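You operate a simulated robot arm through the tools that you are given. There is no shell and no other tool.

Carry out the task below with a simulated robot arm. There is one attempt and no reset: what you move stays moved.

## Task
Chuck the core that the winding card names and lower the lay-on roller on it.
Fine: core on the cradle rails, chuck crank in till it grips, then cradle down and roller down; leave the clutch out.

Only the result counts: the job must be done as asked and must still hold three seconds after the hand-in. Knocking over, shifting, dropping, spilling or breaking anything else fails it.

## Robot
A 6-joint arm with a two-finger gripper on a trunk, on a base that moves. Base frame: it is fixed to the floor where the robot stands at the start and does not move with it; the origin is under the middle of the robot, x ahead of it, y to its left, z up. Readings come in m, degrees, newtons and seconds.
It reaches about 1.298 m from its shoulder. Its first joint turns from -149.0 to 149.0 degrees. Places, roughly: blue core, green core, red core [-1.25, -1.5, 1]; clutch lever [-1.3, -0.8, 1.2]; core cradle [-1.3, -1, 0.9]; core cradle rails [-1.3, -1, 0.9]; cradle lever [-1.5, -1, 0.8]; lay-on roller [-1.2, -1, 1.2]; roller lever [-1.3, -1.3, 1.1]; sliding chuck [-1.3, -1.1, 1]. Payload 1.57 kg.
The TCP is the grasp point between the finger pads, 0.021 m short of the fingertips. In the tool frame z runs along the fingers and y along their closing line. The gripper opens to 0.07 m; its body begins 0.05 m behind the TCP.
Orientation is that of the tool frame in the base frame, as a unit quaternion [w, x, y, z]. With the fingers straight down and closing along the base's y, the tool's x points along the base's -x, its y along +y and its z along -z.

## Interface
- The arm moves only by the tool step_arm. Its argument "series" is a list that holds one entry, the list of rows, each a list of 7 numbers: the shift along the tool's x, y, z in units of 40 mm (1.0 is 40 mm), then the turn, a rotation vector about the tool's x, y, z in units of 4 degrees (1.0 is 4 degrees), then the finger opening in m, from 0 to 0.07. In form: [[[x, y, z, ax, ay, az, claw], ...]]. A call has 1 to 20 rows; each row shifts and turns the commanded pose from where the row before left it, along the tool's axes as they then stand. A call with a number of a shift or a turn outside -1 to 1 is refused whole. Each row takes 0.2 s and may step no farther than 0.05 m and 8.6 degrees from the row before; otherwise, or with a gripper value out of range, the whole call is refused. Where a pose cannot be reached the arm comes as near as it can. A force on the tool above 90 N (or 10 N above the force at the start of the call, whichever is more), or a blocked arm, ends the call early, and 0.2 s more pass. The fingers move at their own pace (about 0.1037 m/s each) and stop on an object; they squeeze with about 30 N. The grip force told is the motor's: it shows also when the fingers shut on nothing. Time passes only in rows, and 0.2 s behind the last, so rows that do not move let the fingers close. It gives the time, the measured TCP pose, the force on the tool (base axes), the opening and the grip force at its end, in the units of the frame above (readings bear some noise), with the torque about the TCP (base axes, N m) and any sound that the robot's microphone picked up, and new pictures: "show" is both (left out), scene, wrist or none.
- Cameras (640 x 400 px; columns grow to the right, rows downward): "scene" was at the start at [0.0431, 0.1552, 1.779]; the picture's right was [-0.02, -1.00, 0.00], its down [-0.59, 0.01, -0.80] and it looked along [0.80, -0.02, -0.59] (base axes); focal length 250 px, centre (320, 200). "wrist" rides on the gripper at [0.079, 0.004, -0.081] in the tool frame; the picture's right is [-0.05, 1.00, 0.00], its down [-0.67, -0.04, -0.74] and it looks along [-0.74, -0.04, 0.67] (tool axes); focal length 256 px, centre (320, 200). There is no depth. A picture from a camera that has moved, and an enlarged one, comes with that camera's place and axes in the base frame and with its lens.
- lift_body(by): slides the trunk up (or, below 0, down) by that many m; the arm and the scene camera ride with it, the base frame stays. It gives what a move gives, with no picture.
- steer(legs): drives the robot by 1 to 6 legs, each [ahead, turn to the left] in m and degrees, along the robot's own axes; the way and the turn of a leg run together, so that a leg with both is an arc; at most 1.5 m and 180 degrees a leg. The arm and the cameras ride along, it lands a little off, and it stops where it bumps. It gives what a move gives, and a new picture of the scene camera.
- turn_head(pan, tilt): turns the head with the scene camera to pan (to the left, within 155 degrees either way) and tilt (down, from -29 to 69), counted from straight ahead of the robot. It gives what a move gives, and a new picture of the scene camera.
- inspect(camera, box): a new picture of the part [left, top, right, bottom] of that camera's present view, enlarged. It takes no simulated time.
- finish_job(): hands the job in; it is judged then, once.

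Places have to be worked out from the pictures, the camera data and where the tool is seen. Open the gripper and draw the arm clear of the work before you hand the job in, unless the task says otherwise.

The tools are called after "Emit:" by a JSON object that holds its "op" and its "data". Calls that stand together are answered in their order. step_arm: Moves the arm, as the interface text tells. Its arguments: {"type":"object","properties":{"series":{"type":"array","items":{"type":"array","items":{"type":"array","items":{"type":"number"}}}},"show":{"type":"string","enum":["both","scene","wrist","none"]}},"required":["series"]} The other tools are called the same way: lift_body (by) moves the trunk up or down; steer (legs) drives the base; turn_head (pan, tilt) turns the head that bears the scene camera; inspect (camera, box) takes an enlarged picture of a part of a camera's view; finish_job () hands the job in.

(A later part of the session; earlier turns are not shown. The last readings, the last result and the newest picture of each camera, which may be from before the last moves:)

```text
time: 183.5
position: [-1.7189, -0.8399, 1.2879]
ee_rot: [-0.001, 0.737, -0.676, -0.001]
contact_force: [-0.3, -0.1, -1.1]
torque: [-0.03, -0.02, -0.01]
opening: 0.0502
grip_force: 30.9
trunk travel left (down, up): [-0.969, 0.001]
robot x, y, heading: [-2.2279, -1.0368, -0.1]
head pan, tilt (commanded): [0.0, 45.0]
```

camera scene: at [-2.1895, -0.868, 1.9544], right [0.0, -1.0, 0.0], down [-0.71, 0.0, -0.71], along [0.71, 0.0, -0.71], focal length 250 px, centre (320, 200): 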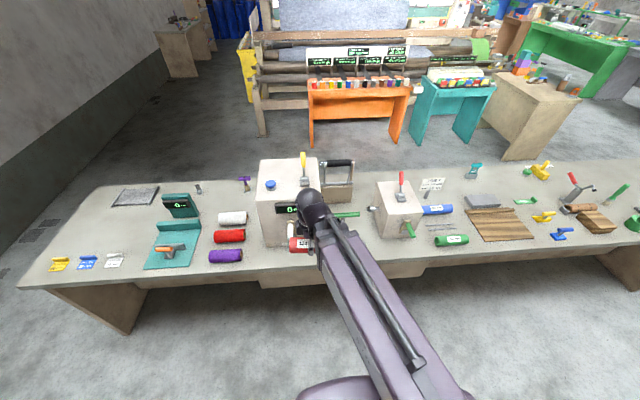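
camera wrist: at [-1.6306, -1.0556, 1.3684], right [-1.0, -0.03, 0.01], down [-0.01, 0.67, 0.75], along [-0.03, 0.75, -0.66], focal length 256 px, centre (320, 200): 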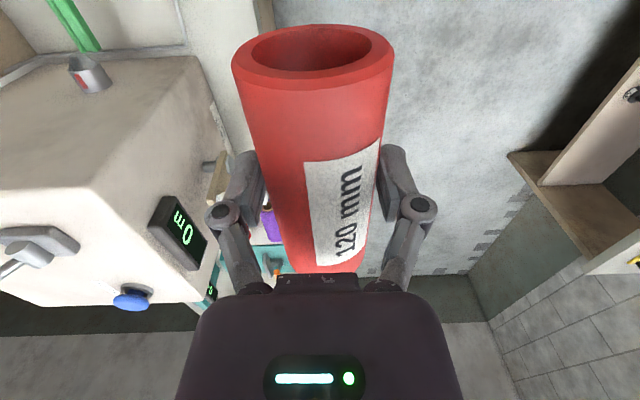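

Orientation is now level with the tool x along (0.086,-0.996). I move the core in over the rails at height, first toward −y, then along +x.

Emit:
{"op": "step_arm", "data": {"series": [[[0.99, -0.545, 0, 0, 0, 0, 0.045], [0.99, -0.545, 0, 0, 0, 0, 0.045], [0.99, -0.545, 0, 0, 0, 0, 0.045], [0.99, -0.545, 0, 0, 0, 0, 0.045], [0.08, -0.927, 0, 0, 0, 0, 0.045], [0.08, -0.927, 0, 0, 0, 0, 0.045], [0.08, -0.927, 0, 0, 0, 0, 0.045], [0.08, -0.927, 0, 0, 0, 0, 0.045], [0.08, -0.927, 0, 0, 0, 0, 0.045], [0.08, -0.927, 0, 0, 0, 0, 0.045], [0.08, -0.927, 0, 0, 0, 0, 0.045], [0.08, -0.927, 0, 0, 0, 0, 0.045], [0.08, -0.927, 0, 0, 0, 0, 0.045], [0, 0, 0, 0, 0, 0, 0.045]]], "show": "both"}}

```text
time: 186.5
position: [-1.284, -0.9918, 1.2896]
ee_rot: [-0.001, 0.737, -0.676, -0.001]
contact_force: [-0.4, -0.2, 0.1]
torque: [-0.05, -0.04, 0.03]
opening: 0.0504
grip_force: 30.1
trunk travel left (down, up): [-0.969, 0.001]
robot x, y, heading: [-2.2263, -1.0374, -0.0]
head pan, tilt (commanded): [0.0, 45.0]
camera scene: at [-2.1903, -0.8683, 1.9545], right [0.0, -1.0, 0.0], down [-0.71, 0.0, -0.71], along [0.71, 0.0, -0.71], focal length 250 px, centre (320, 200)
camera wrist: at [-1.2829, -1.072, 1.3686], right [-1.0, -0.03, 0.0], down [-0.02, 0.66, 0.75], along [-0.02, 0.75, -0.66], focal length 256 px, centre (320, 200)
```

scene: 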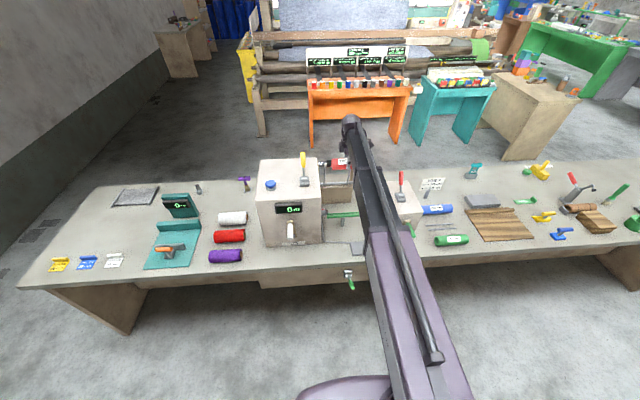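
wrist: 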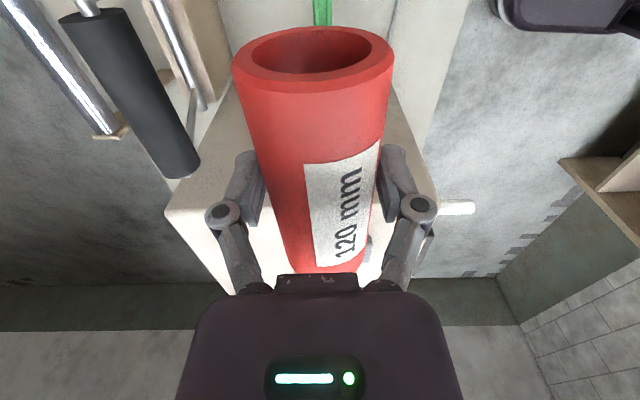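

The forearm (half-width ≈0.055) now lies in the gap between the boxes. I lower the trunk by 0.22 m and check the alignment with the rails.

Emit:
{"op": "lift_body", "data": {"by": -0.22}}

Emit:
{"op": "step_arm", "data": {"series": [[[0, 0, 0, 0, 0, 0, 0.045]]], "show": "both"}}

```text
time: 188.9
position: [-1.2833, -0.9908, 1.0682]
ee_rot: [-0.001, 0.737, -0.676, -0.001]
contact_force: [-0.4, 0.3, -1.5]
torque: [-0.02, -0.02, 0.0]
opening: 0.0505
grip_force: 29.6
trunk travel left (down, up): [-0.749, 0.221]
robot x, y, heading: [-2.2268, -1.0392, -0.2]
head pan, tilt (commanded): [0.0, 45.0]
```

```text
time: 189.3
position: [-1.2824, -0.9917, 1.0669]
ee_rot: [-0.001, 0.737, -0.676, -0.001]
contact_force: [0.8, 0.1, -0.4]
torque: [-0.01, -0.02, 0.0]
opening: 0.0505
grip_force: 29.7
trunk travel left (down, up): [-0.749, 0.221]
robot x, y, heading: [-2.2278, -1.0367, 0.0]
head pan, tilt (commanded): [0.0, 45.0]
camera scene: at [-2.1892, -0.8682, 1.7344], right [0.0, -1.0, 0.0], down [-0.71, 0.0, -0.71], along [0.71, 0.0, -0.71], focal length 250 px, centre (320, 200)
camera wrist: at [-1.2822, -1.0719, 1.148], right [-1.0, -0.03, 0.0], down [-0.02, 0.66, 0.75], along [-0.02, 0.75, -0.66], focal length 256 px, centre (320, 200)
```

scene: 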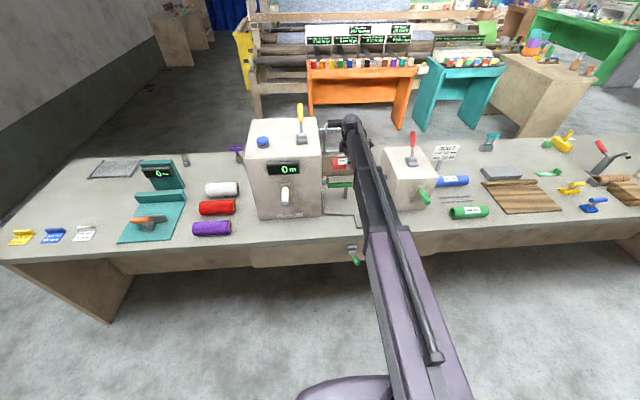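
wrist: 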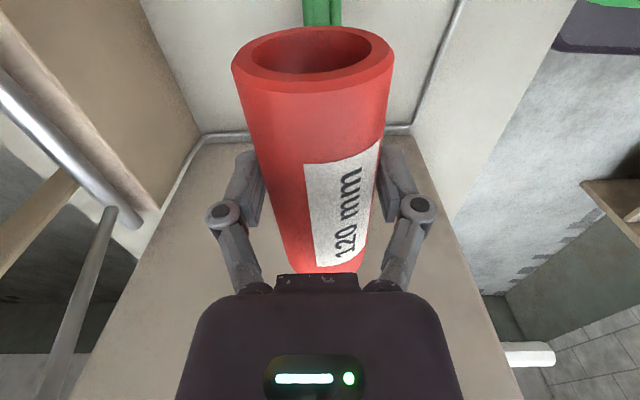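

I enlarge both views to compare core axis, rails and cones.

Emit:
{"op": "inspect", "data": {"camera": "scene", "box": [290, 110, 450, 210]}}

Emit:
{"op": "inspect", "data": {"camera": "wrist", "box": [220, 0, 420, 125]}}

```text
4.00 times, centred on (370, 160) of scene
camera zoom: at [-2.1892, -0.8682, 1.7344], right [0.0, -1.0, 0.0], down [-0.71, 0.0, -0.71], along [0.71, 0.0, -0.71], focal length 1002 px, centre (120, 360)
```

zoom: 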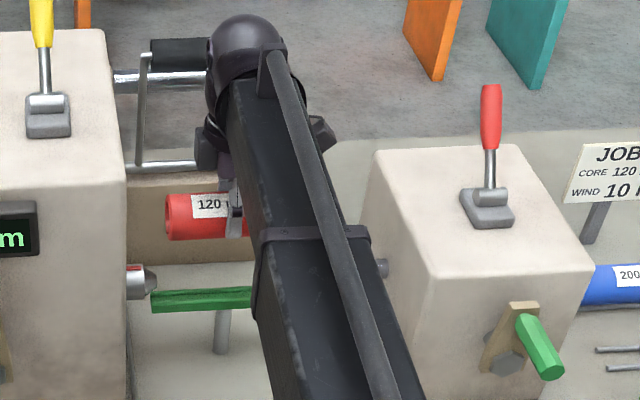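

```text
3.20 times, centred on (320, 62) of wrist
camera zoom: at [-1.2822, -1.0719, 1.148], right [-1.0, -0.03, 0.0], down [-0.02, 0.66, 0.75], along [-0.02, 0.75, -0.66], focal length 819 px, centre (320, 640)
```

zoom: 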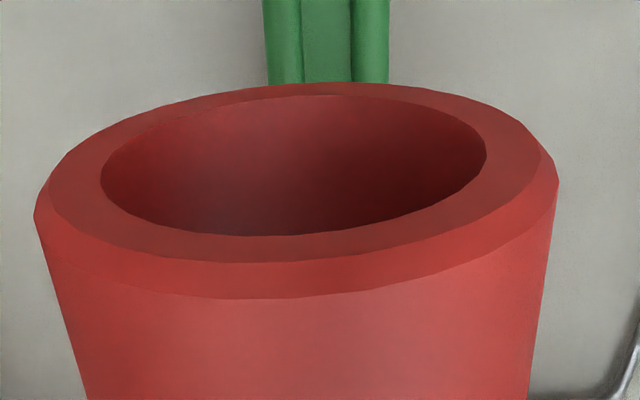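

Rails' axis is ~3.5 mm toward −x from the core axis, and the core's end is ~11–20 mm short of the fixed cone. I shift 3.5 mm to −x and 5 mm to −y, then lower to just above the rails.

Emit:
{"op": "step_arm", "data": {"series": [[[0.125, 0.0875, 0, 0, 0, 0, 0.045], [0, 0, 0, 0, 0, 0, 0.045]]], "show": "none"}}

Emit:
{"op": "lift_body", "data": {"by": -0.068}}

Emit:
{"op": "step_arm", "data": {"series": [[[0, 0, 0, 0, 0, 0, 0.045]]], "show": "both"}}

Emit:
{"op": "inspect", "data": {"camera": "scene", "box": [290, 110, 450, 210]}}

Emit:
{"op": "inspect", "data": {"camera": "wrist", "box": [220, 0, 420, 125]}}

```text
time: 189.9
position: [-1.2864, -0.9962, 1.0664]
ee_rot: [-0.001, 0.737, -0.676, -0.001]
contact_force: [-0.7, -0.3, -1.1]
torque: [-0.01, 0.02, 0.01]
opening: 0.0502
grip_force: 29.8
trunk travel left (down, up): [-0.749, 0.221]
robot x, y, heading: [-2.223, -1.0345, 0.1]
head pan, tilt (commanded): [0.0, 45.0]
```

```text
time: 190.9
position: [-1.2861, -0.9968, 1.0004]
ee_rot: [-0.001, 0.737, -0.676, -0.001]
contact_force: [-0.3, 0.1, -0.8]
torque: [0.01, -0.03, 0.01]
opening: 0.0504
grip_force: 29.6
trunk travel left (down, up): [-0.681, 0.289]
robot x, y, heading: [-2.2249, -1.036, -0.4]
head pan, tilt (commanded): [0.0, 45.0]
```

```text
time: 191.3
position: [-1.2871, -0.9963, 0.9991]
ee_rot: [-0.001, 0.737, -0.676, -0.003]
contact_force: [0.1, -0.8, -0.3]
torque: [-0.03, 0.01, 0.02]
opening: 0.0505
grip_force: 30.2
trunk travel left (down, up): [-0.681, 0.289]
robot x, y, heading: [-2.2305, -1.0389, -0.4]
head pan, tilt (commanded): [0.0, 45.0]
camera scene: at [-2.1892, -0.8682, 1.6664], right [0.0, -1.0, 0.0], down [-0.71, 0.0, -0.71], along [0.71, 0.0, -0.71], focal length 250 px, centre (320, 200)
camera wrist: at [-1.2852, -1.0771, 1.08], right [-1.0, -0.03, 0.0], down [-0.02, 0.66, 0.75], along [-0.02, 0.75, -0.66], focal length 256 px, centre (320, 200)
```

scene: 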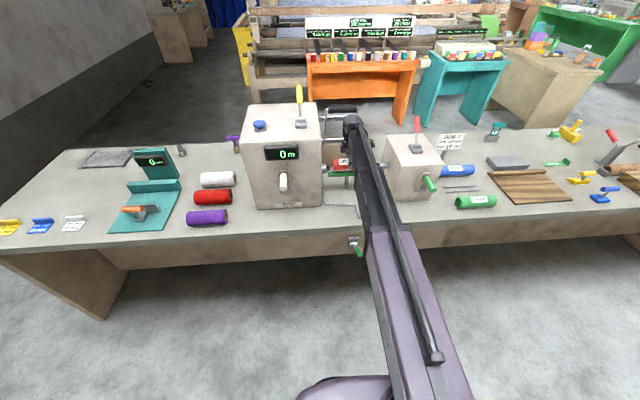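
wrist: 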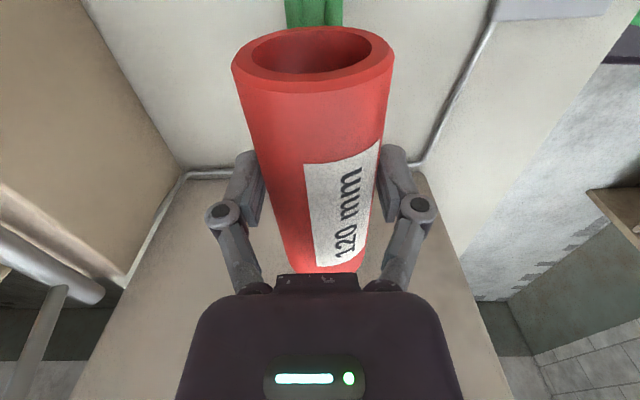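

```text
4.00 times, centred on (370, 160) of scene
camera zoom: at [-2.1892, -0.8682, 1.6664], right [0.0, -1.0, 0.0], down [-0.71, 0.0, -0.71], along [0.71, 0.0, -0.71], focal length 1002 px, centre (120, 360)
```

zoom: 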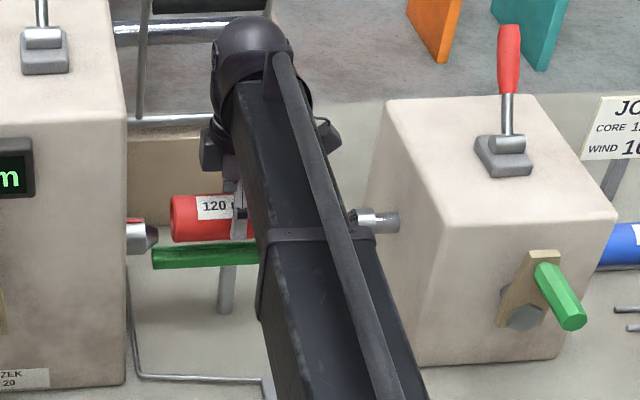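

```text
3.20 times, centred on (320, 62) of wrist
camera zoom: at [-1.2852, -1.0771, 1.08], right [-1.0, -0.03, 0.0], down [-0.02, 0.66, 0.75], along [-0.02, 0.75, -0.66], focal length 819 px, centre (320, 640)
```

zoom: 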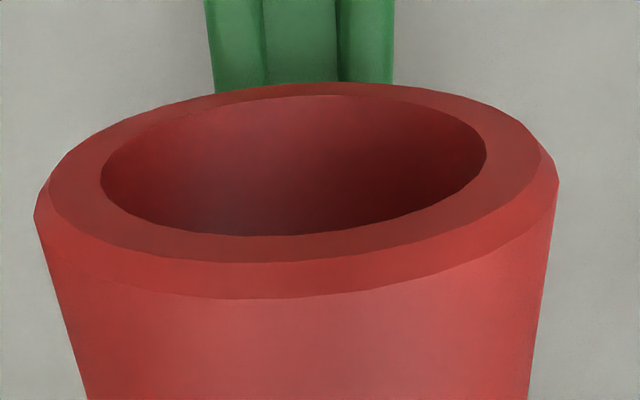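

The rails are now centred under the core. I lower 12 mm, then in small steps, watching the force for touchdown.

Emit:
{"op": "lift_body", "data": {"by": -0.012}}

Emit:
{"op": "lift_body", "data": {"by": -0.004}}

```text
time: 191.9
position: [-1.2877, -0.997, 0.9878]
ee_rot: [-0.001, 0.737, -0.676, -0.001]
contact_force: [-0.5, 0.4, -0.4]
torque: [-0.05, -0.02, -0.01]
opening: 0.0504
grip_force: 29.8
trunk travel left (down, up): [-0.669, 0.301]
robot x, y, heading: [-2.2265, -1.039, -0.1]
head pan, tilt (commanded): [0.0, 45.0]
```

```text
time: 192.5
position: [-1.2885, -0.9976, 0.9839]
ee_rot: [-0.001, 0.737, -0.676, -0.001]
contact_force: [-0.2, -0.7, -1.7]
torque: [0.02, 0.01, 0.01]
opening: 0.0502
grip_force: 29.8
trunk travel left (down, up): [-0.665, 0.305]
robot x, y, heading: [-2.2275, -1.0423, -0.2]
head pan, tilt (commanded): [0.0, 45.0]
```

No touchdown yet at 0.984. I keep lowering by 3 mm steps.

Emit:
{"op": "lift_body", "data": {"by": -0.003}}

Emit:
{"op": "lift_body", "data": {"by": -0.003}}

Emit:
{"op": "step_arm", "data": {"series": [[[0, 0, 0, 0, 0, 0, 0.045]]], "show": "both"}}

Emit:
{"op": "inspect", "data": {"camera": "scene", "box": [310, 130, 390, 180]}}

```text
time: 193.0
position: [-1.2876, -0.9965, 0.9812]
ee_rot: [-0.001, 0.736, -0.676, -0.002]
contact_force: [0.6, -0.3, -1.1]
torque: [-0.01, -0.01, 0.0]
opening: 0.0504
grip_force: 29.9
trunk travel left (down, up): [-0.662, 0.308]
robot x, y, heading: [-2.2274, -1.0361, 0.0]
head pan, tilt (commanded): [0.0, 45.0]
```

```text
time: 193.5
position: [-1.2866, -0.9981, 0.978]
ee_rot: [-0.002, 0.736, -0.677, -0.002]
contact_force: [2.5, 0.3, 5.9]
torque: [0.33, -0.02, -0.1]
opening: 0.0505
grip_force: 29.6
trunk travel left (down, up): [-0.659, 0.311]
robot x, y, heading: [-2.2253, -1.0398, -0.4]
head pan, tilt (commanded): [0.0, 45.0]
```

```text
time: 193.9
position: [-1.2872, -0.9968, 0.978]
ee_rot: [-0.001, 0.736, -0.677, -0.002]
contact_force: [2.3, 0.5, 6.0]
torque: [0.33, -0.04, -0.1]
opening: 0.0502
grip_force: 29.9
trunk travel left (down, up): [-0.659, 0.311]
robot x, y, heading: [-2.2236, -1.0331, -0.2]
head pan, tilt (commanded): [0.0, 45.0]
camera scene: at [-2.1898, -0.8683, 1.6445], right [0.0, -1.0, 0.0], down [-0.71, 0.0, -0.71], along [0.71, 0.0, -0.71], focal length 250 px, centre (320, 200)
camera wrist: at [-1.2855, -1.0771, 1.0584], right [-1.0, -0.03, 0.0], down [-0.02, 0.66, 0.75], along [-0.02, 0.75, -0.66], focal length 256 px, centre (320, 200)
```

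scene: 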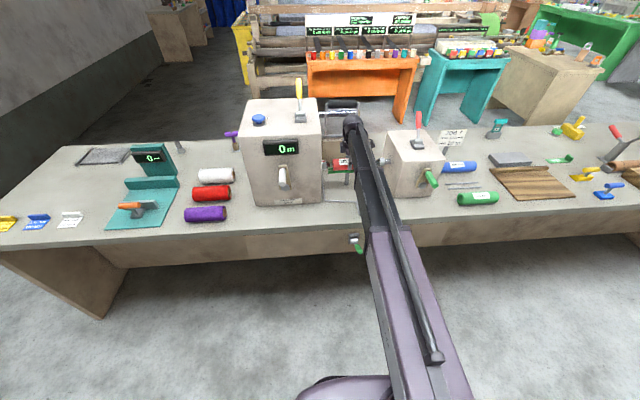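
wrist: 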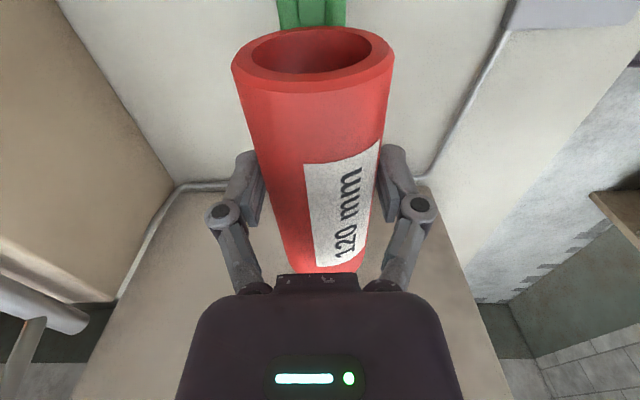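

```text
8.00 times, centred on (350, 155) of scene
camera zoom: at [-2.1898, -0.8683, 1.6445], right [0.0, -1.0, 0.0], down [-0.71, 0.0, -0.71], along [0.71, 0.0, -0.71], focal length 2003 px, centre (80, 560)
```

zoom: 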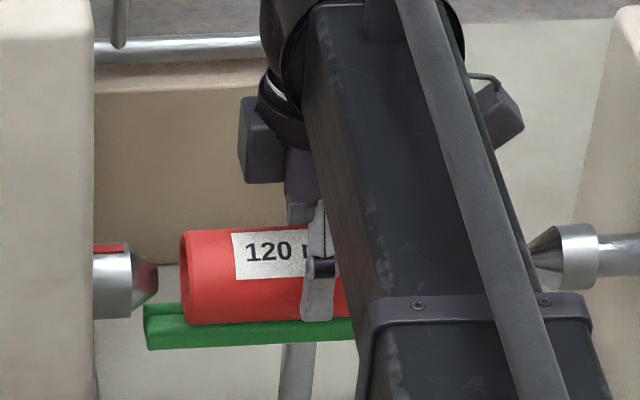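

Touchdown: 6 N upward with a slight +x push. I relieve it by 1.5 mm toward +x and then open the fingers.

Emit:
{"op": "step_arm", "data": {"series": [[[0, -0.04, 0, 0, 0, 0, 0.045], [0, 0, 0, 0, 0, 0, 0.045]]], "show": "none"}}

Emit:
{"op": "lift_body", "data": {"by": -0.001}}

Emit:
{"op": "step_arm", "data": {"series": [[[0, 0, 0, 0, 0, 0, 0.055], [0, 0, 0, 0, 0, 0, 0.06], [0, 0, 0, 0, 0, 0, 0.07], [0, 0, 0, 0, 0, 0, 0.07], [0, 0, 0, 0, 0, 0, 0.07]]], "show": "both"}}

Emit:
{"op": "inspect", "data": {"camera": "scene", "box": [310, 130, 390, 180]}}

```text
time: 194.5
position: [-1.2857, -0.996, 0.9775]
ee_rot: [-0.001, 0.737, -0.676, -0.002]
contact_force: [-0.9, 0.4, 2.7]
torque: [0.11, 0.08, -0.01]
opening: 0.0502
grip_force: 29.7
trunk travel left (down, up): [-0.659, 0.311]
robot x, y, heading: [-2.2247, -1.0367, -0.0]
head pan, tilt (commanded): [0.0, 45.0]
```

```text
time: 195.0
position: [-1.2865, -0.9962, 0.9771]
ee_rot: [-0.001, 0.736, -0.677, 0.0]
contact_force: [-0.2, -1.0, 9.3]
torque: [-0.02, -0.01, -0.11]
opening: 0.0507
grip_force: 29.8
trunk travel left (down, up): [-0.658, 0.312]
robot x, y, heading: [-2.2255, -1.0385, -0.2]
head pan, tilt (commanded): [0.0, 45.0]
```

```text
time: 196.2
position: [-1.2864, -0.9964, 0.9779]
ee_rot: [-0.001, 0.736, -0.677, -0.001]
contact_force: [-0.1, 0.3, 1.8]
torque: [-0.01, 0.0, 0.01]
opening: 0.0701
grip_force: 0.0
trunk travel left (down, up): [-0.658, 0.312]
robot x, y, heading: [-2.2244, -1.0376, -0.3]
head pan, tilt (commanded): [0.0, 45.0]
camera scene: at [-2.1893, -0.8682, 1.6434], right [0.0, -1.0, 0.0], down [-0.71, 0.0, -0.71], along [0.71, 0.0, -0.71], focal length 250 px, centre (320, 200)
camera wrist: at [-1.2839, -1.0767, 1.0571], right [-1.0, -0.03, 0.0], down [-0.02, 0.66, 0.75], along [-0.02, 0.75, -0.66], focal length 256 px, centre (320, 200)
```

scene: 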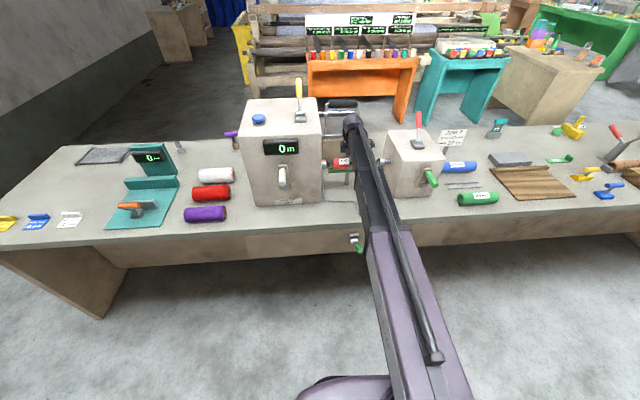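
wrist: 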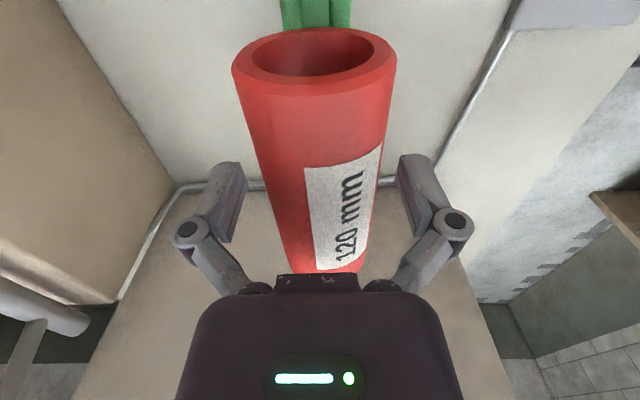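

```text
8.00 times, centred on (350, 155) of scene
camera zoom: at [-2.1893, -0.8682, 1.6434], right [0.0, -1.0, 0.0], down [-0.71, 0.0, -0.71], along [0.71, 0.0, -0.71], focal length 2003 px, centre (80, 560)
```

zoom: 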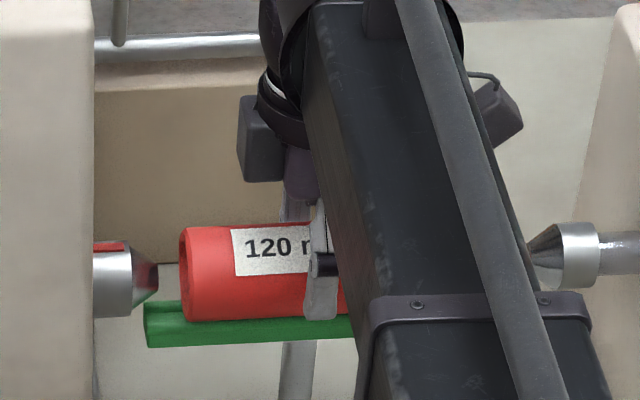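

The red core now rests on the rails, coaxial with the cones. I raise the trunk 0.14 m so the fingers clear it, then draw the arm straight back.

Emit:
{"op": "lift_body", "data": {"by": 0.14}}

Emit:
{"op": "step_arm", "data": {"series": [[[0, 0.93, 0, 0, 0, 0, 0.07], [0, 0.93, 0, 0, 0, 0, 0.07], [0, 0.93, 0, 0, 0, 0, 0.07], [0, 0.93, 0, 0, 0, 0, 0.07], [0, 0.93, 0, 0, 0, 0, 0.07], [0, 0.93, 0, 0, 0, 0, 0.07], [0, 0.93, 0, 0, 0, 0, 0.07], [0, 0.93, 0, 0, 0, 0, 0.07], [0, 0, 0, 0, 0, 0, 0.07]]], "show": "both"}}

Emit:
{"op": "inspect", "data": {"camera": "scene", "box": [310, 100, 450, 190]}}

```text
time: 197.9
position: [-1.285, -0.9965, 1.1171]
ee_rot: [-0.002, 0.737, -0.676, -0.001]
contact_force: [0.0, -0.3, 0.2]
torque: [0.02, 0.0, -0.02]
opening: 0.0699
grip_force: 0.1
trunk travel left (down, up): [-0.798, 0.172]
robot x, y, heading: [-2.2278, -1.0377, -0.1]
head pan, tilt (commanded): [0.0, 45.0]
```

```text
time: 199.9
position: [-1.5823, -1.0238, 1.117]
ee_rot: [-0.001, 0.737, -0.676, -0.002]
contact_force: [0.6, 0.1, 0.6]
torque: [-0.01, 0.0, 0.0]
opening: 0.0702
grip_force: 0.0
trunk travel left (down, up): [-0.798, 0.172]
robot x, y, heading: [-2.2259, -1.0328, -0.2]
head pan, tilt (commanded): [0.0, 45.0]
camera scene: at [-2.1888, -0.8682, 1.7834], right [0.0, -1.0, 0.0], down [-0.71, 0.0, -0.71], along [0.71, 0.0, -0.71], focal length 250 px, centre (320, 200)
camera wrist: at [-1.5804, -1.1043, 1.1969], right [-1.0, -0.03, 0.0], down [-0.02, 0.66, 0.75], along [-0.02, 0.75, -0.66], focal length 256 px, centre (320, 200)
```

scene: 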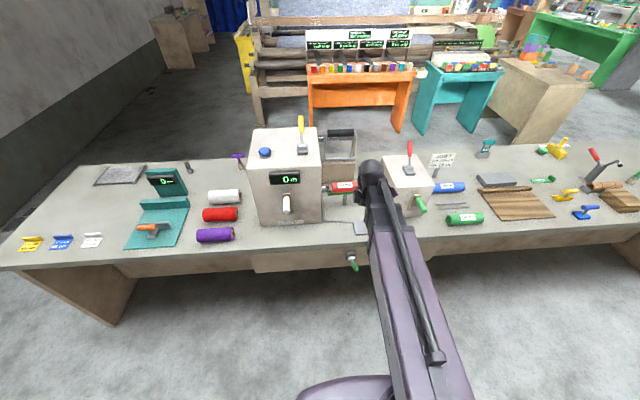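
wrist: 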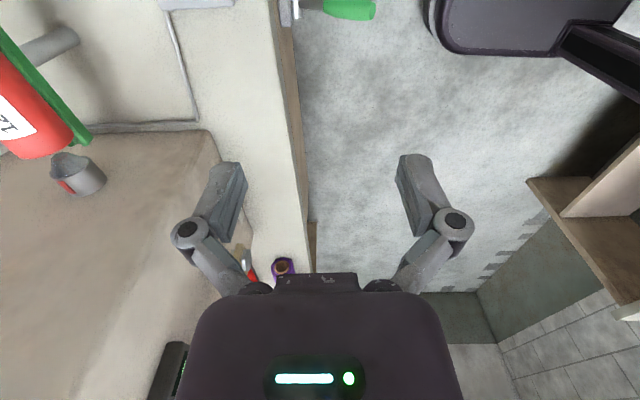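

```text
4.44 times, centred on (380, 145) of scene
camera zoom: at [-2.1888, -0.8682, 1.7834], right [0.0, -1.0, 0.0], down [-0.71, 0.0, -0.71], along [0.71, 0.0, -0.71], focal length 1113 px, centre (53, 444)
```

zoom: 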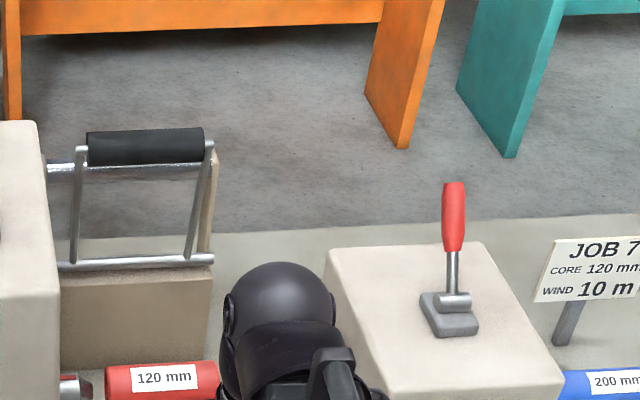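

The core stays on the rails. Now for the crank I want the gripper horizontal with the camera on top: first I rotate the tool a further −90° about its axis, here in free space.

Emit:
{"op": "step_arm", "data": {"series": [[[0, 0, 0, 0, 0, -1, 0.07], [0, 0, 0, 0, 0, -1, 0.07], [0, 0, 0, 0, 0, -1, 0.07], [0, 0, 0, 0, 0, -1, 0.07], [0, 0, 0, 0, 0, -1, 0.07], [0, 0, 0, 0, 0, -1, 0.07], [0, 0, 0, 0, 0, -1, 0.07], [0, 0, 0, 0, 0, -1, 0.07], [0, 0, 0, 0, 0, -1, 0.07], [0, 0, 0, 0, 0, -1, 0.07], [0, 0, 0, 0, 0, -1, 0.07], [0, 0, 0, 0, 0, -1, 0.07], [0, 0, 0, 0, 0, -1, 0.07], [0, 0, 0, 0, 0, -1, 0.07], [0, 0, 0, 0, 0, -1, 0.07], [0, 0, 0, 0, 0, -1, 0.07], [0, 0, 0, 0, 0, -1, 0.07], [0, 0, 0, 0, 0, -1, 0.07], [0, 0, 0, 0, 0, -1, 0.07], [0, 0, 0, 0, 0, -1, 0.07]]], "show": "none"}}

Emit:
{"op": "step_arm", "data": {"series": [[[0, 0, 0, 0, 0, -1, 0.07], [0, 0, 0, 0, 0, -1, 0.07], [0, 0, 0, 0, 0, -0.5, 0.07], [0, 0, 0, 0, 0, 0, 0.07]]], "show": "both"}}

```text
time: 204.1
position: [-1.583, -1.018, 1.117]
ee_rot: [-0.001, 0.999, -0.049, 0.0]
contact_force: [-0.2, -0.3, -0.3]
torque: [0.01, 0.02, -0.01]
opening: 0.0697
grip_force: 0.0
out of reach, approached as far as the arm can: row 20
trunk travel left (down, up): [-0.798, 0.172]
robot x, y, heading: [-2.2216, -1.0408, 0.1]
head pan, tilt (commanded): [0.0, 45.0]
```

```text
time: 205.1
position: [-1.5811, -1.0171, 1.1171]
ee_rot: [-0.001, 0.999, -0.05, -0.001]
contact_force: [0.5, 0.2, 0.5]
torque: [0.02, -0.02, 0.0]
opening: 0.0698
grip_force: 0.1
out of reach, approached as far as the arm can: row 1, 2
trunk travel left (down, up): [-0.798, 0.172]
robot x, y, heading: [-2.2248, -1.037, -0.3]
head pan, tilt (commanded): [0.0, 45.0]
camera scene: at [-2.1895, -0.8682, 1.7834], right [0.0, -1.0, 0.0], down [-0.71, 0.0, -0.71], along [0.71, 0.0, -0.71], focal length 250 px, centre (320, 200)
camera wrist: at [-1.5047, -1.0296, 1.1974], right [-0.15, -0.99, 0.0], down [-0.66, 0.1, 0.74], along [-0.74, 0.11, -0.67], focal length 256 px, centre (320, 200)
```

scene: 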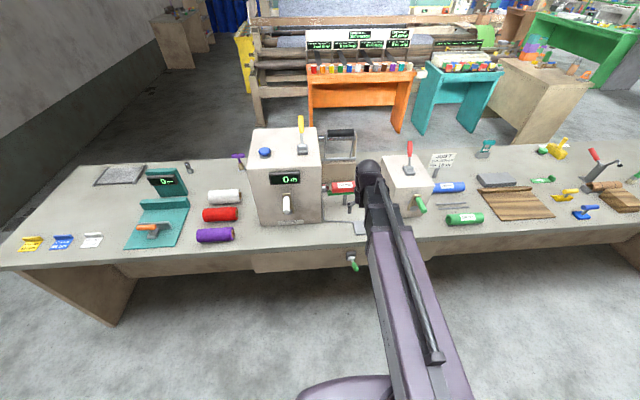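
wrist: 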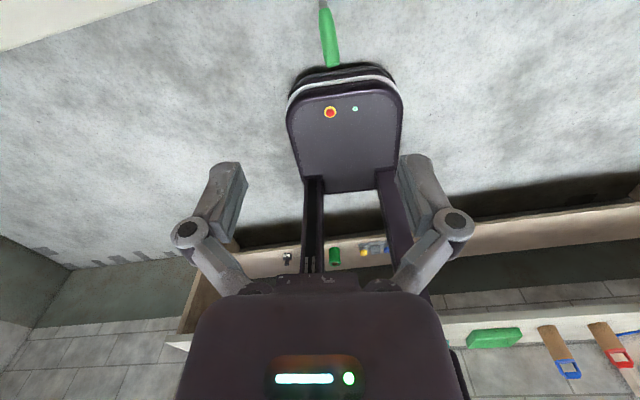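

The wrist's roll limit is reached at −6°, so I use the other orientation: rotate the tool back by 169.5° to the home sense (camera toward the robot).

Emit:
{"op": "step_arm", "data": {"series": [[[0, 0, 0, 0, 0, 1, 0.07], [0, 0, 0, 0, 0, 1, 0.07], [0, 0, 0, 0, 0, 1, 0.07], [0, 0, 0, 0, 0, 1, 0.07], [0, 0, 0, 0, 0, 1, 0.07], [0, 0, 0, 0, 0, 1, 0.07], [0, 0, 0, 0, 0, 1, 0.07], [0, 0, 0, 0, 0, 1, 0.07], [0, 0, 0, 0, 0, 1, 0.07], [0, 0, 0, 0, 0, 1, 0.07], [0, 0, 0, 0, 0, 1, 0.07], [0, 0, 0, 0, 0, 1, 0.07], [0, 0, 0, 0, 0, 1, 0.07], [0, 0, 0, 0, 0, 1, 0.07], [0, 0, 0, 0, 0, 1, 0.07], [0, 0, 0, 0, 0, 1, 0.07], [0, 0, 0, 0, 0, 1, 0.07], [0, 0, 0, 0, 0, 1, 0.07], [0, 0, 0, 0, 0, 1, 0.07], [0, 0, 0, 0, 0, 1, 0.07]]], "show": "none"}}

Emit:
{"op": "step_arm", "data": {"series": [[[0, 0, 0, 0, 0, 1, 0.07], [0, 0, 0, 0, 0, 1, 0.07], [0, 0, 0, 0, 0, 1, 0.07], [0, 0, 0, 0, 0, 1, 0.07], [0, 0, 0, 0, 0, 1, 0.07], [0, 0, 0, 0, 0, 1, 0.07], [0, 0, 0, 0, 0, 1, 0.07], [0, 0, 0, 0, 0, 1, 0.07], [0, 0, 0, 0, 0, 1, 0.07], [0, 0, 0, 0, 0, 1, 0.07], [0, 0, 0, 0, 0, 1, 0.07], [0, 0, 0, 0, 0, 1, 0.07], [0, 0, 0, 0, 0, 1, 0.07], [0, 0, 0, 0, 0, 1, 0.07], [0, 0, 0, 0, 0, 1, 0.07], [0, 0, 0, 0, 0, 1, 0.07], [0, 0, 0, 0, 0, 1, 0.07], [0, 0, 0, 0, 0, 1, 0.07], [0, 0, 0, 0, 0, 1, 0.07], [0, 0, 0, 0, 0, 1, 0.07]]], "show": "none"}}

Emit:
{"op": "step_arm", "data": {"series": [[[0, 0, 0, 0, 0, 1, 0.07], [0, 0, 0, 0, 0, 1, 0.07], [0, 0, 0, 0, 0, 0.375, 0.07], [0, 0, 0, 0, 0, 0, 0.07]]], "show": "both"}}

```text
time: 209.3
position: [-1.5811, -1.016, 1.1175]
ee_rot: [0.0, 0.745, -0.667, 0.0]
contact_force: [0.3, 0.6, -0.1]
torque: [0.0, 0.02, 0.02]
opening: 0.07
grip_force: 0.1
trunk travel left (down, up): [-0.798, 0.172]
robot x, y, heading: [-2.2239, -1.0373, -0.2]
head pan, tilt (commanded): [0.0, 45.0]
```

```text
time: 213.5
position: [-1.5813, -1.0163, 1.1168]
ee_rot: [0.001, -0.142, 0.99, 0.001]
contact_force: [0.7, 0.0, -0.4]
torque: [-0.01, 0.0, 0.0]
opening: 0.0699
grip_force: 0.1
trunk travel left (down, up): [-0.798, 0.172]
robot x, y, heading: [-2.2275, -1.038, -0.1]
head pan, tilt (commanded): [0.0, 45.0]
```

```text
time: 214.5
position: [-1.5822, -1.0164, 1.1176]
ee_rot: [0.0, -0.059, 0.998, 0.001]
contact_force: [0.5, -0.2, -0.1]
torque: [-0.04, 0.03, 0.02]
opening: 0.07
grip_force: 0.0
trunk travel left (down, up): [-0.798, 0.172]
robot x, y, heading: [-2.2253, -1.0359, -0.2]
head pan, tilt (commanded): [0.0, 45.0]
camera scene: at [-2.1895, -0.8682, 1.7834], right [0.0, -1.0, 0.0], down [-0.71, 0.0, -0.71], along [0.71, 0.0, -0.71], focal length 250 px, centre (320, 200)
camera wrist: at [-1.6619, -1.0224, 1.1974], right [-0.07, 1.0, 0.0], down [0.67, 0.04, 0.75], along [0.74, 0.05, -0.67], focal length 256 px, centre (320, 200)
```

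scene: 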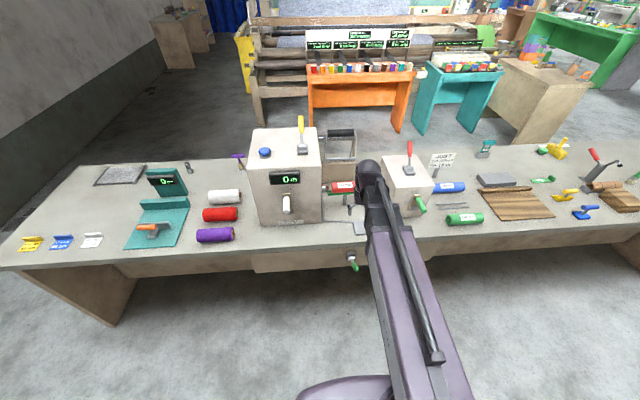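
wrist: 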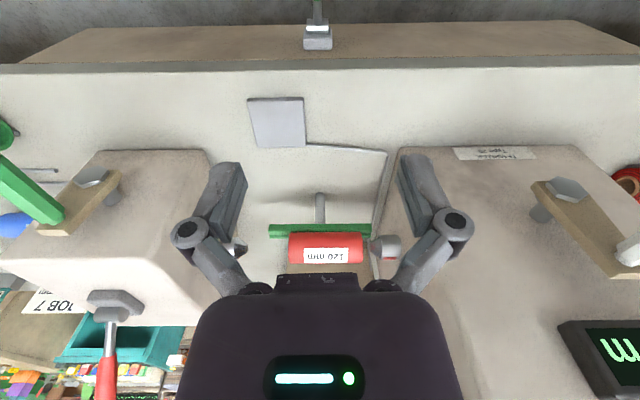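

Now the wrist camera shows both cranks and the core on its rails. I enlarge the tail crank.

Emit:
{"op": "inspect", "data": {"camera": "wrist", "box": [0, 100, 240, 250]}}

Emit:
{"op": "inspect", "data": {"camera": "wrist", "box": [220, 0, 420, 125]}}

```text
2.67 times, centred on (120, 175) of wrist
camera zoom: at [-1.6619, -1.0224, 1.1974], right [-0.07, 1.0, 0.0], down [0.67, 0.04, 0.75], along [0.74, 0.05, -0.67], focal length 683 px, centre (853, 267)
```

zoom: 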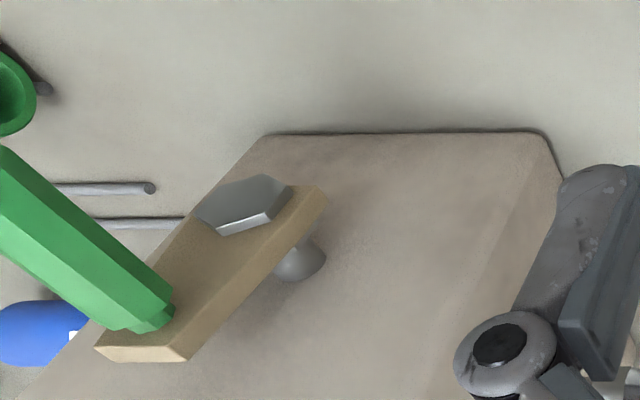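

```text
3.20 times, centred on (320, 62) of wrist
camera zoom: at [-1.6619, -1.0224, 1.1974], right [-0.07, 1.0, 0.0], down [0.67, 0.04, 0.75], along [0.74, 0.05, -0.67], focal length 819 px, centre (320, 640)
```

zoom: 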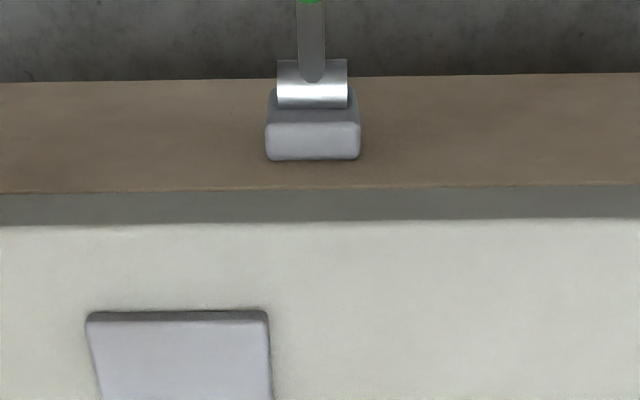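

Hub ≈(-1.425,-1.2915,0.9625), handle ≈0.071 m straight above it along −x. Since z only comes from the trunk or from tilting the wrist, I test a 60° forward pitch about an assumed wrist centre 0.17 m above the TCP, here in free space, to learn the wrist geometry.

Emit:
{"op": "step_arm", "data": {"series": [[[-0.2965, 0, -0.0104, 0, -1, 0, 0.07], [-0.2965, 0, -0.0104, 0, -1, 0, 0.07], [-0.2965, 0, -0.0104, 0, -1, 0, 0.07], [-0.2965, 0, -0.0104, 0, -1, 0, 0.07], [-0.2965, 0, -0.0104, 0, -1, 0, 0.07], [0, 0, 0, 0, 0, 0, 0.07]]], "show": "none"}}

Emit:
{"op": "step_arm", "data": {"series": [[[-0.2965, 0, -0.0104, 0, -1, 0, 0.07], [-0.2965, 0, -0.0104, 0, -1, 0, 0.07], [-0.2965, 0, -0.0104, 0, -1, 0, 0.07], [-0.2965, 0, -0.0104, 0, -1, 0, 0.07], [-0.2965, 0, -0.0104, 0, -1, 0, 0.07], [0, 0, 0, 0, 0, 0, 0.07]]], "show": "both"}}

```text
time: 215.9
position: [-1.5224, -1.0102, 1.1288]
ee_rot: [0.173, -0.059, 0.983, 0.012]
contact_force: [0.2, -0.2, 0.1]
torque: [0.03, 0.01, -0.02]
opening: 0.0699
grip_force: 0.1
trunk travel left (down, up): [-0.798, 0.172]
robot x, y, heading: [-2.2254, -1.0377, -0.1]
head pan, tilt (commanded): [0.0, 45.0]
```

```text
time: 217.3
position: [-1.4729, -1.0028, 1.1607]
ee_rot: [0.342, -0.056, 0.938, 0.02]
contact_force: [-0.1, -0.4, -0.6]
torque: [0.03, 0.0, 0.01]
opening: 0.0701
grip_force: 0.0
out of reach, approached as far as the arm can: row 5
trunk travel left (down, up): [-0.798, 0.172]
robot x, y, heading: [-2.2273, -1.035, -0.2]
head pan, tilt (commanded): [0.0, 45.0]
camera scene: at [-2.1895, -0.8682, 1.7834], right [0.0, -1.0, 0.0], down [-0.71, 0.0, -0.71], along [0.71, 0.0, -0.71], focal length 250 px, centre (320, 200)
camera wrist: at [-1.5866, -1.0126, 1.171], right [-0.08, 1.0, 0.04], down [0.03, -0.03, 1.0], along [1.0, 0.08, -0.03], focal length 256 px, centre (320, 200)
```

scene: 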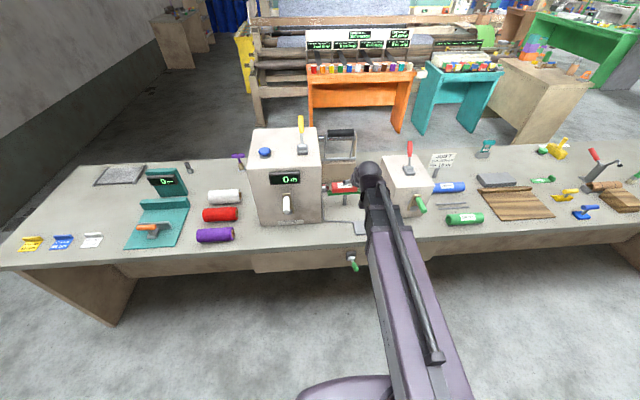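
wrist: 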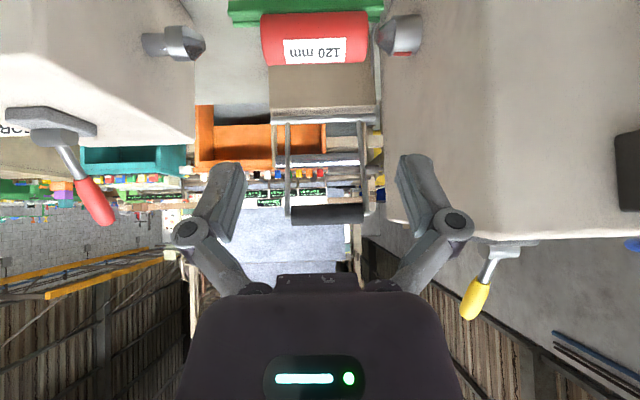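

Wrist centre is about 0.185 m behind the TCP, so coupled pitch gives me vertical travel. I back off a little, fix the yaw by 2°, and shift to y≈-1.295 behind the crank, still above everything.

Emit:
{"op": "step_arm", "data": {"series": [[[0.575, 0, -0.482, 0.354, 0, 0.42, 0.07], [0.575, 0, -0.482, 0, 0, 0, 0.07], [0.0485, -0.896, -0.041, 0, 0, 0, 0.07], [0.0485, -0.896, -0.041, 0, 0, 0, 0.07], [0.0485, -0.896, -0.041, 0, 0, 0, 0.07], [0.0485, -0.896, -0.041, 0, 0, 0, 0.07], [0.0485, -0.896, -0.041, 0, 0, 0, 0.07], [0.0485, -0.896, -0.041, 0, 0, 0, 0.07], [0.0485, -0.896, -0.041, 0, 0, 0, 0.07], [0.0485, -0.896, -0.041, 0, 0, 0, 0.07], [0, 0, 0, 0, 0, 0, 0.07]]], "show": "both"}}

```text
time: 219.7
position: [-1.528, -1.2948, 1.161]
ee_rot: [0.34, -0.037, 0.939, 0.014]
contact_force: [0.0, 0.0, -0.2]
torque: [-0.01, 0.0, -0.02]
opening: 0.0702
grip_force: 0.1
trunk travel left (down, up): [-0.798, 0.172]
robot x, y, heading: [-2.2301, -1.0372, -0.1]
head pan, tilt (commanded): [0.0, 45.0]
camera scene: at [-2.1896, -0.8679, 1.7834], right [0.0, -1.0, 0.0], down [-0.71, 0.0, -0.71], along [0.71, 0.0, -0.71], focal length 250 px, centre (320, 200)
camera wrist: at [-1.6417, -1.3006, 1.1711], right [-0.04, 1.0, 0.04], down [0.04, -0.03, 1.0], along [1.0, 0.04, -0.03], focal length 256 px, centre (320, 200)
```

scene: 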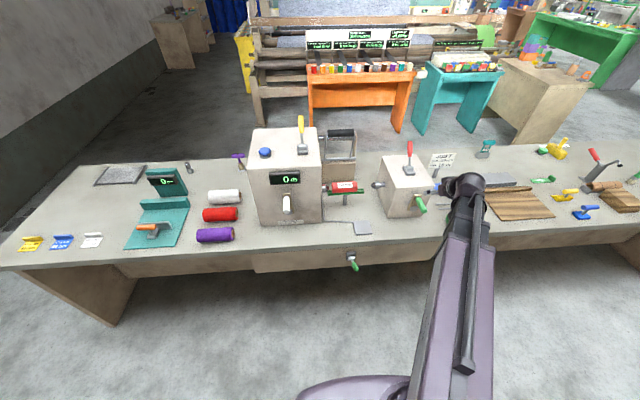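
wrist: 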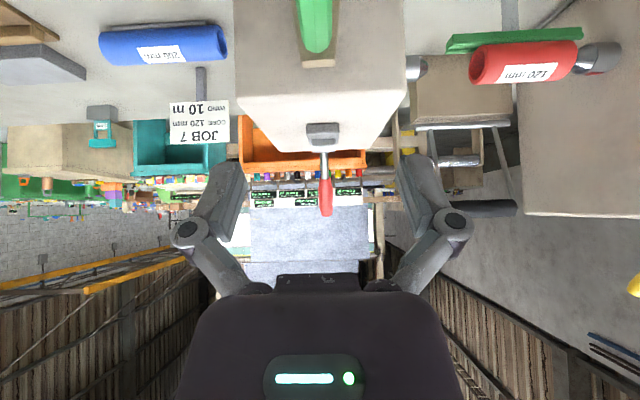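

The crank handle is centred below/ahead of the gripper. I pitch the tool to ~80° (nearly horizontal) about the wrist, then will lower it over the handle with the fingers open.

Emit:
{"op": "step_arm", "data": {"series": [[[0.383, 0, -0.322, 0, 0, 0, 0.07], [-0.3226, 0, -0.0113, 0, -1, 0, 0.07], [-0.3226, 0, -0.0113, 0, -1, 0, 0.07], [-0.3226, 0, -0.0113, 0, -1, 0, 0.07], [-0.3226, 0, -0.0113, 0, -1, 0, 0.07], [-0.3226, 0, -0.0113, 0, -1, 0, 0.07], [-0.3226, 0, -0.0113, 0, -1, 0, 0.07], [-0.3226, 0, -0.0113, 0, -1, 0, 0.07], [-0.3226, 0, -0.0113, 0, -1, 0, 0.07], [-0.3226, 0, -0.0113, 0, -1, 0, 0.07], [-0.3226, 0, -0.0113, 0, -1, 0, 0.07], [0, 0, 0, 0, 0, 0, 0.07]]], "show": "wrist"}}

```text
time: 222.3
position: [-1.4879, -1.2944, 1.2711]
ee_rot: [0.643, -0.03, 0.765, 0.026]
contact_force: [0.2, -0.4, -0.1]
torque: [0.01, 0.05, -0.02]
opening: 0.0702
grip_force: 0.0
trunk travel left (down, up): [-0.798, 0.172]
robot x, y, heading: [-2.2251, -1.0371, -0.0]
head pan, tilt (commanded): [0.0, 45.0]
camera wrist: at [-1.5827, -1.297, 1.2061], right [-0.07, 1.0, 0.05], down [-0.61, -0.09, 0.78], along [0.79, 0.02, 0.62], focal length 256 px, centre (320, 200)
```

wrist: 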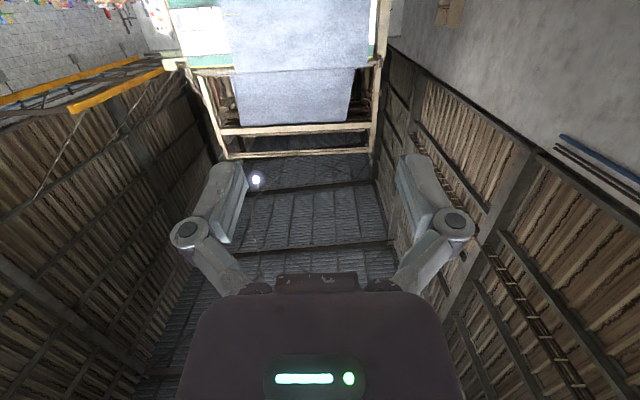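

Pitch reached (80°), TCP (-1.488,-1.294,1.271). I lower the trunk by 0.17 m and look.

Emit:
{"op": "lift_body", "data": {"by": -0.17}}

Emit:
{"op": "turn_head", "data": {"pan": -25, "tilt": 40}}

Emit:
{"op": "inspect", "data": {"camera": "scene", "box": [240, 130, 400, 230]}}

```text
time: 224.2
position: [-1.4877, -1.2937, 1.1011]
ee_rot: [0.642, -0.031, 0.765, 0.026]
contact_force: [0.1, 0.2, 0.9]
torque: [-0.01, 0.0, 0.0]
opening: 0.0697
grip_force: 0.0
trunk travel left (down, up): [-0.628, 0.342]
robot x, y, heading: [-2.2266, -1.0384, -0.4]
head pan, tilt (commanded): [0.0, 45.0]
```

```text
time: 225.1
position: [-1.4884, -1.2923, 1.1014]
ee_rot: [0.642, -0.031, 0.765, 0.027]
contact_force: [-0.4, 0.4, -0.4]
torque: [0.04, -0.01, 0.01]
opening: 0.07
grip_force: 0.1
trunk travel left (down, up): [-0.628, 0.342]
robot x, y, heading: [-2.2217, -1.0376, -0.3]
head pan, tilt (commanded): [-25.0, 40.0]
camera scene: at [-2.1939, -0.9041, 1.6207], right [-0.43, -0.91, 0.0], down [-0.58, 0.27, -0.77], along [0.69, -0.33, -0.64], focal length 250 px, centre (320, 200)
```

scene: 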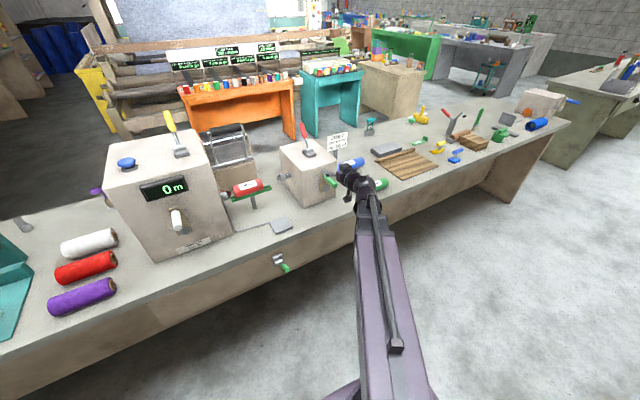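

```text
4.00 times, centred on (320, 180) of scene
camera zoom: at [-2.1939, -0.9041, 1.6207], right [-0.43, -0.91, 0.0], down [-0.58, 0.27, -0.77], along [0.69, -0.33, -0.64], focal length 1002 px, centre (320, 280)
```

zoom: 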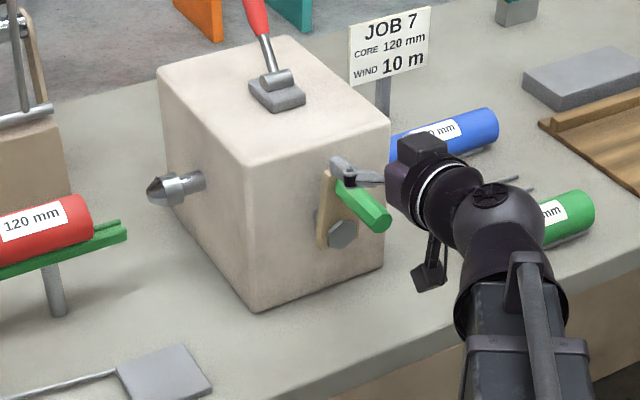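

The gripper is poised just above the green handle. I lower 0.068 m so the fingers straddle it.

Emit:
{"op": "lift_body", "data": {"by": -0.068}}

Emit:
{"op": "inspect", "data": {"camera": "scene", "box": [280, 130, 400, 205]}}

```text
time: 226.2
position: [-1.4868, -1.2937, 1.0324]
ee_rot: [0.642, -0.03, 0.765, 0.026]
contact_force: [-0.5, 0.5, -0.1]
torque: [0.02, 0.01, 0.02]
opening: 0.0699
grip_force: 0.0
trunk travel left (down, up): [-0.56, 0.41]
robot x, y, heading: [-2.2295, -1.0368, -0.2]
head pan, tilt (commanded): [-25.0, 40.0]
```

```text
5.33 times, centred on (340, 168) of scene
camera zoom: at [-2.1939, -0.9041, 1.5527], right [-0.43, -0.9, 0.0], down [-0.58, 0.27, -0.77], along [0.69, -0.33, -0.64], focal length 1335 px, centre (213, 373)
```

zoom: 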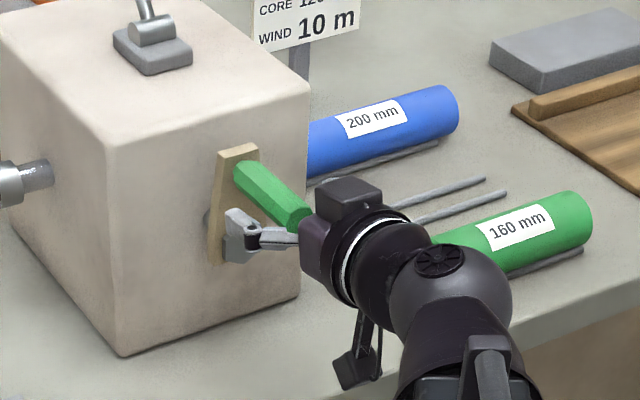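

The projected TCP lies on the handle's axis. I close the fingers on the handle.

Emit:
{"op": "step_arm", "data": {"series": [[[0, 0, 0, 0, 0, 0, 0.01], [0, 0, 0, 0, 0, 0, 0.01], [0, 0, 0, 0, 0, 0, 0.01], [0, 0, 0, 0, 0, 0, 0.01]]], "show": "none"}}

Emit:
{"op": "inspect", "data": {"camera": "scene", "box": [260, 120, 380, 195]}}

```text
time: 227.2
position: [-1.4882, -1.2938, 1.0331]
ee_rot: [0.642, -0.031, 0.765, 0.027]
contact_force: [-7.6, -4.0, -0.5]
torque: [-0.21, 0.11, -0.16]
opening: 0.0247
grip_force: 31.5
trunk travel left (down, up): [-0.56, 0.41]
robot x, y, heading: [-2.2246, -1.0385, -0.2]
head pan, tilt (commanded): [-25.0, 40.0]
```

```text
5.33 times, centred on (320, 158) of scene
camera zoom: at [-2.1948, -0.9046, 1.5527], right [-0.43, -0.9, 0.0], down [-0.58, 0.27, -0.77], along [0.69, -0.33, -0.64], focal length 1335 px, centre (320, 427)
```

zoom: 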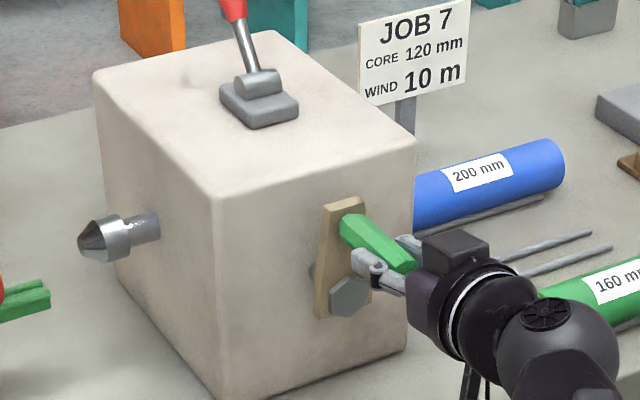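

The handle is gripped (24.7 mm). I start cranking clockwise as seen from here (toward −y first), 40° on the circle of ~70 mm radius, with the wrist pitch giving the height.

Emit:
{"op": "step_arm", "data": {"series": [[[0.0168, -0.2435, 0.003, 0, 0.055, 0, 0.01], [0.05, -0.2388, 0.009, 0, 0.16, 0, 0.01], [0.082, -0.2295, 0.0155, 0, 0.2625, 0, 0.01], [0.1124, -0.2155, 0.0233, 0, 0.365, 0, 0.01], [0.1397, -0.1978, 0.0327, 0, 0.4575, 0, 0.01], [0, 0, 0, 0, 0, 0, 0.01]]], "show": "none"}}

Emit:
{"op": "inspect", "data": {"camera": "scene", "box": [260, 120, 380, 195]}}

```text
time: 228.6
position: [-1.485, -1.338, 1.0163]
ee_rot: [0.608, -0.031, 0.793, 0.024]
contact_force: [-0.1, 4.6, 2.0]
torque: [0.34, -0.27, 0.07]
opening: 0.0249
grip_force: 32.0
trunk travel left (down, up): [-0.56, 0.41]
robot x, y, heading: [-2.2253, -1.038, -0.2]
head pan, tilt (commanded): [-25.0, 40.0]
```

```text
5.33 times, centred on (320, 158) of scene
camera zoom: at [-2.194, -0.9036, 1.5526], right [-0.43, -0.9, 0.0], down [-0.58, 0.27, -0.77], along [0.69, -0.33, -0.64], focal length 1335 px, centre (320, 427)
```

zoom: 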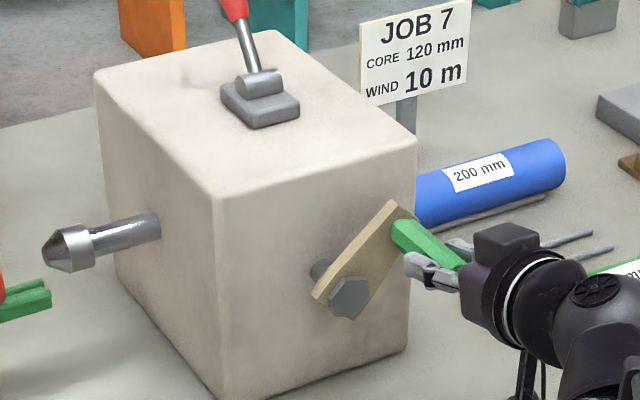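

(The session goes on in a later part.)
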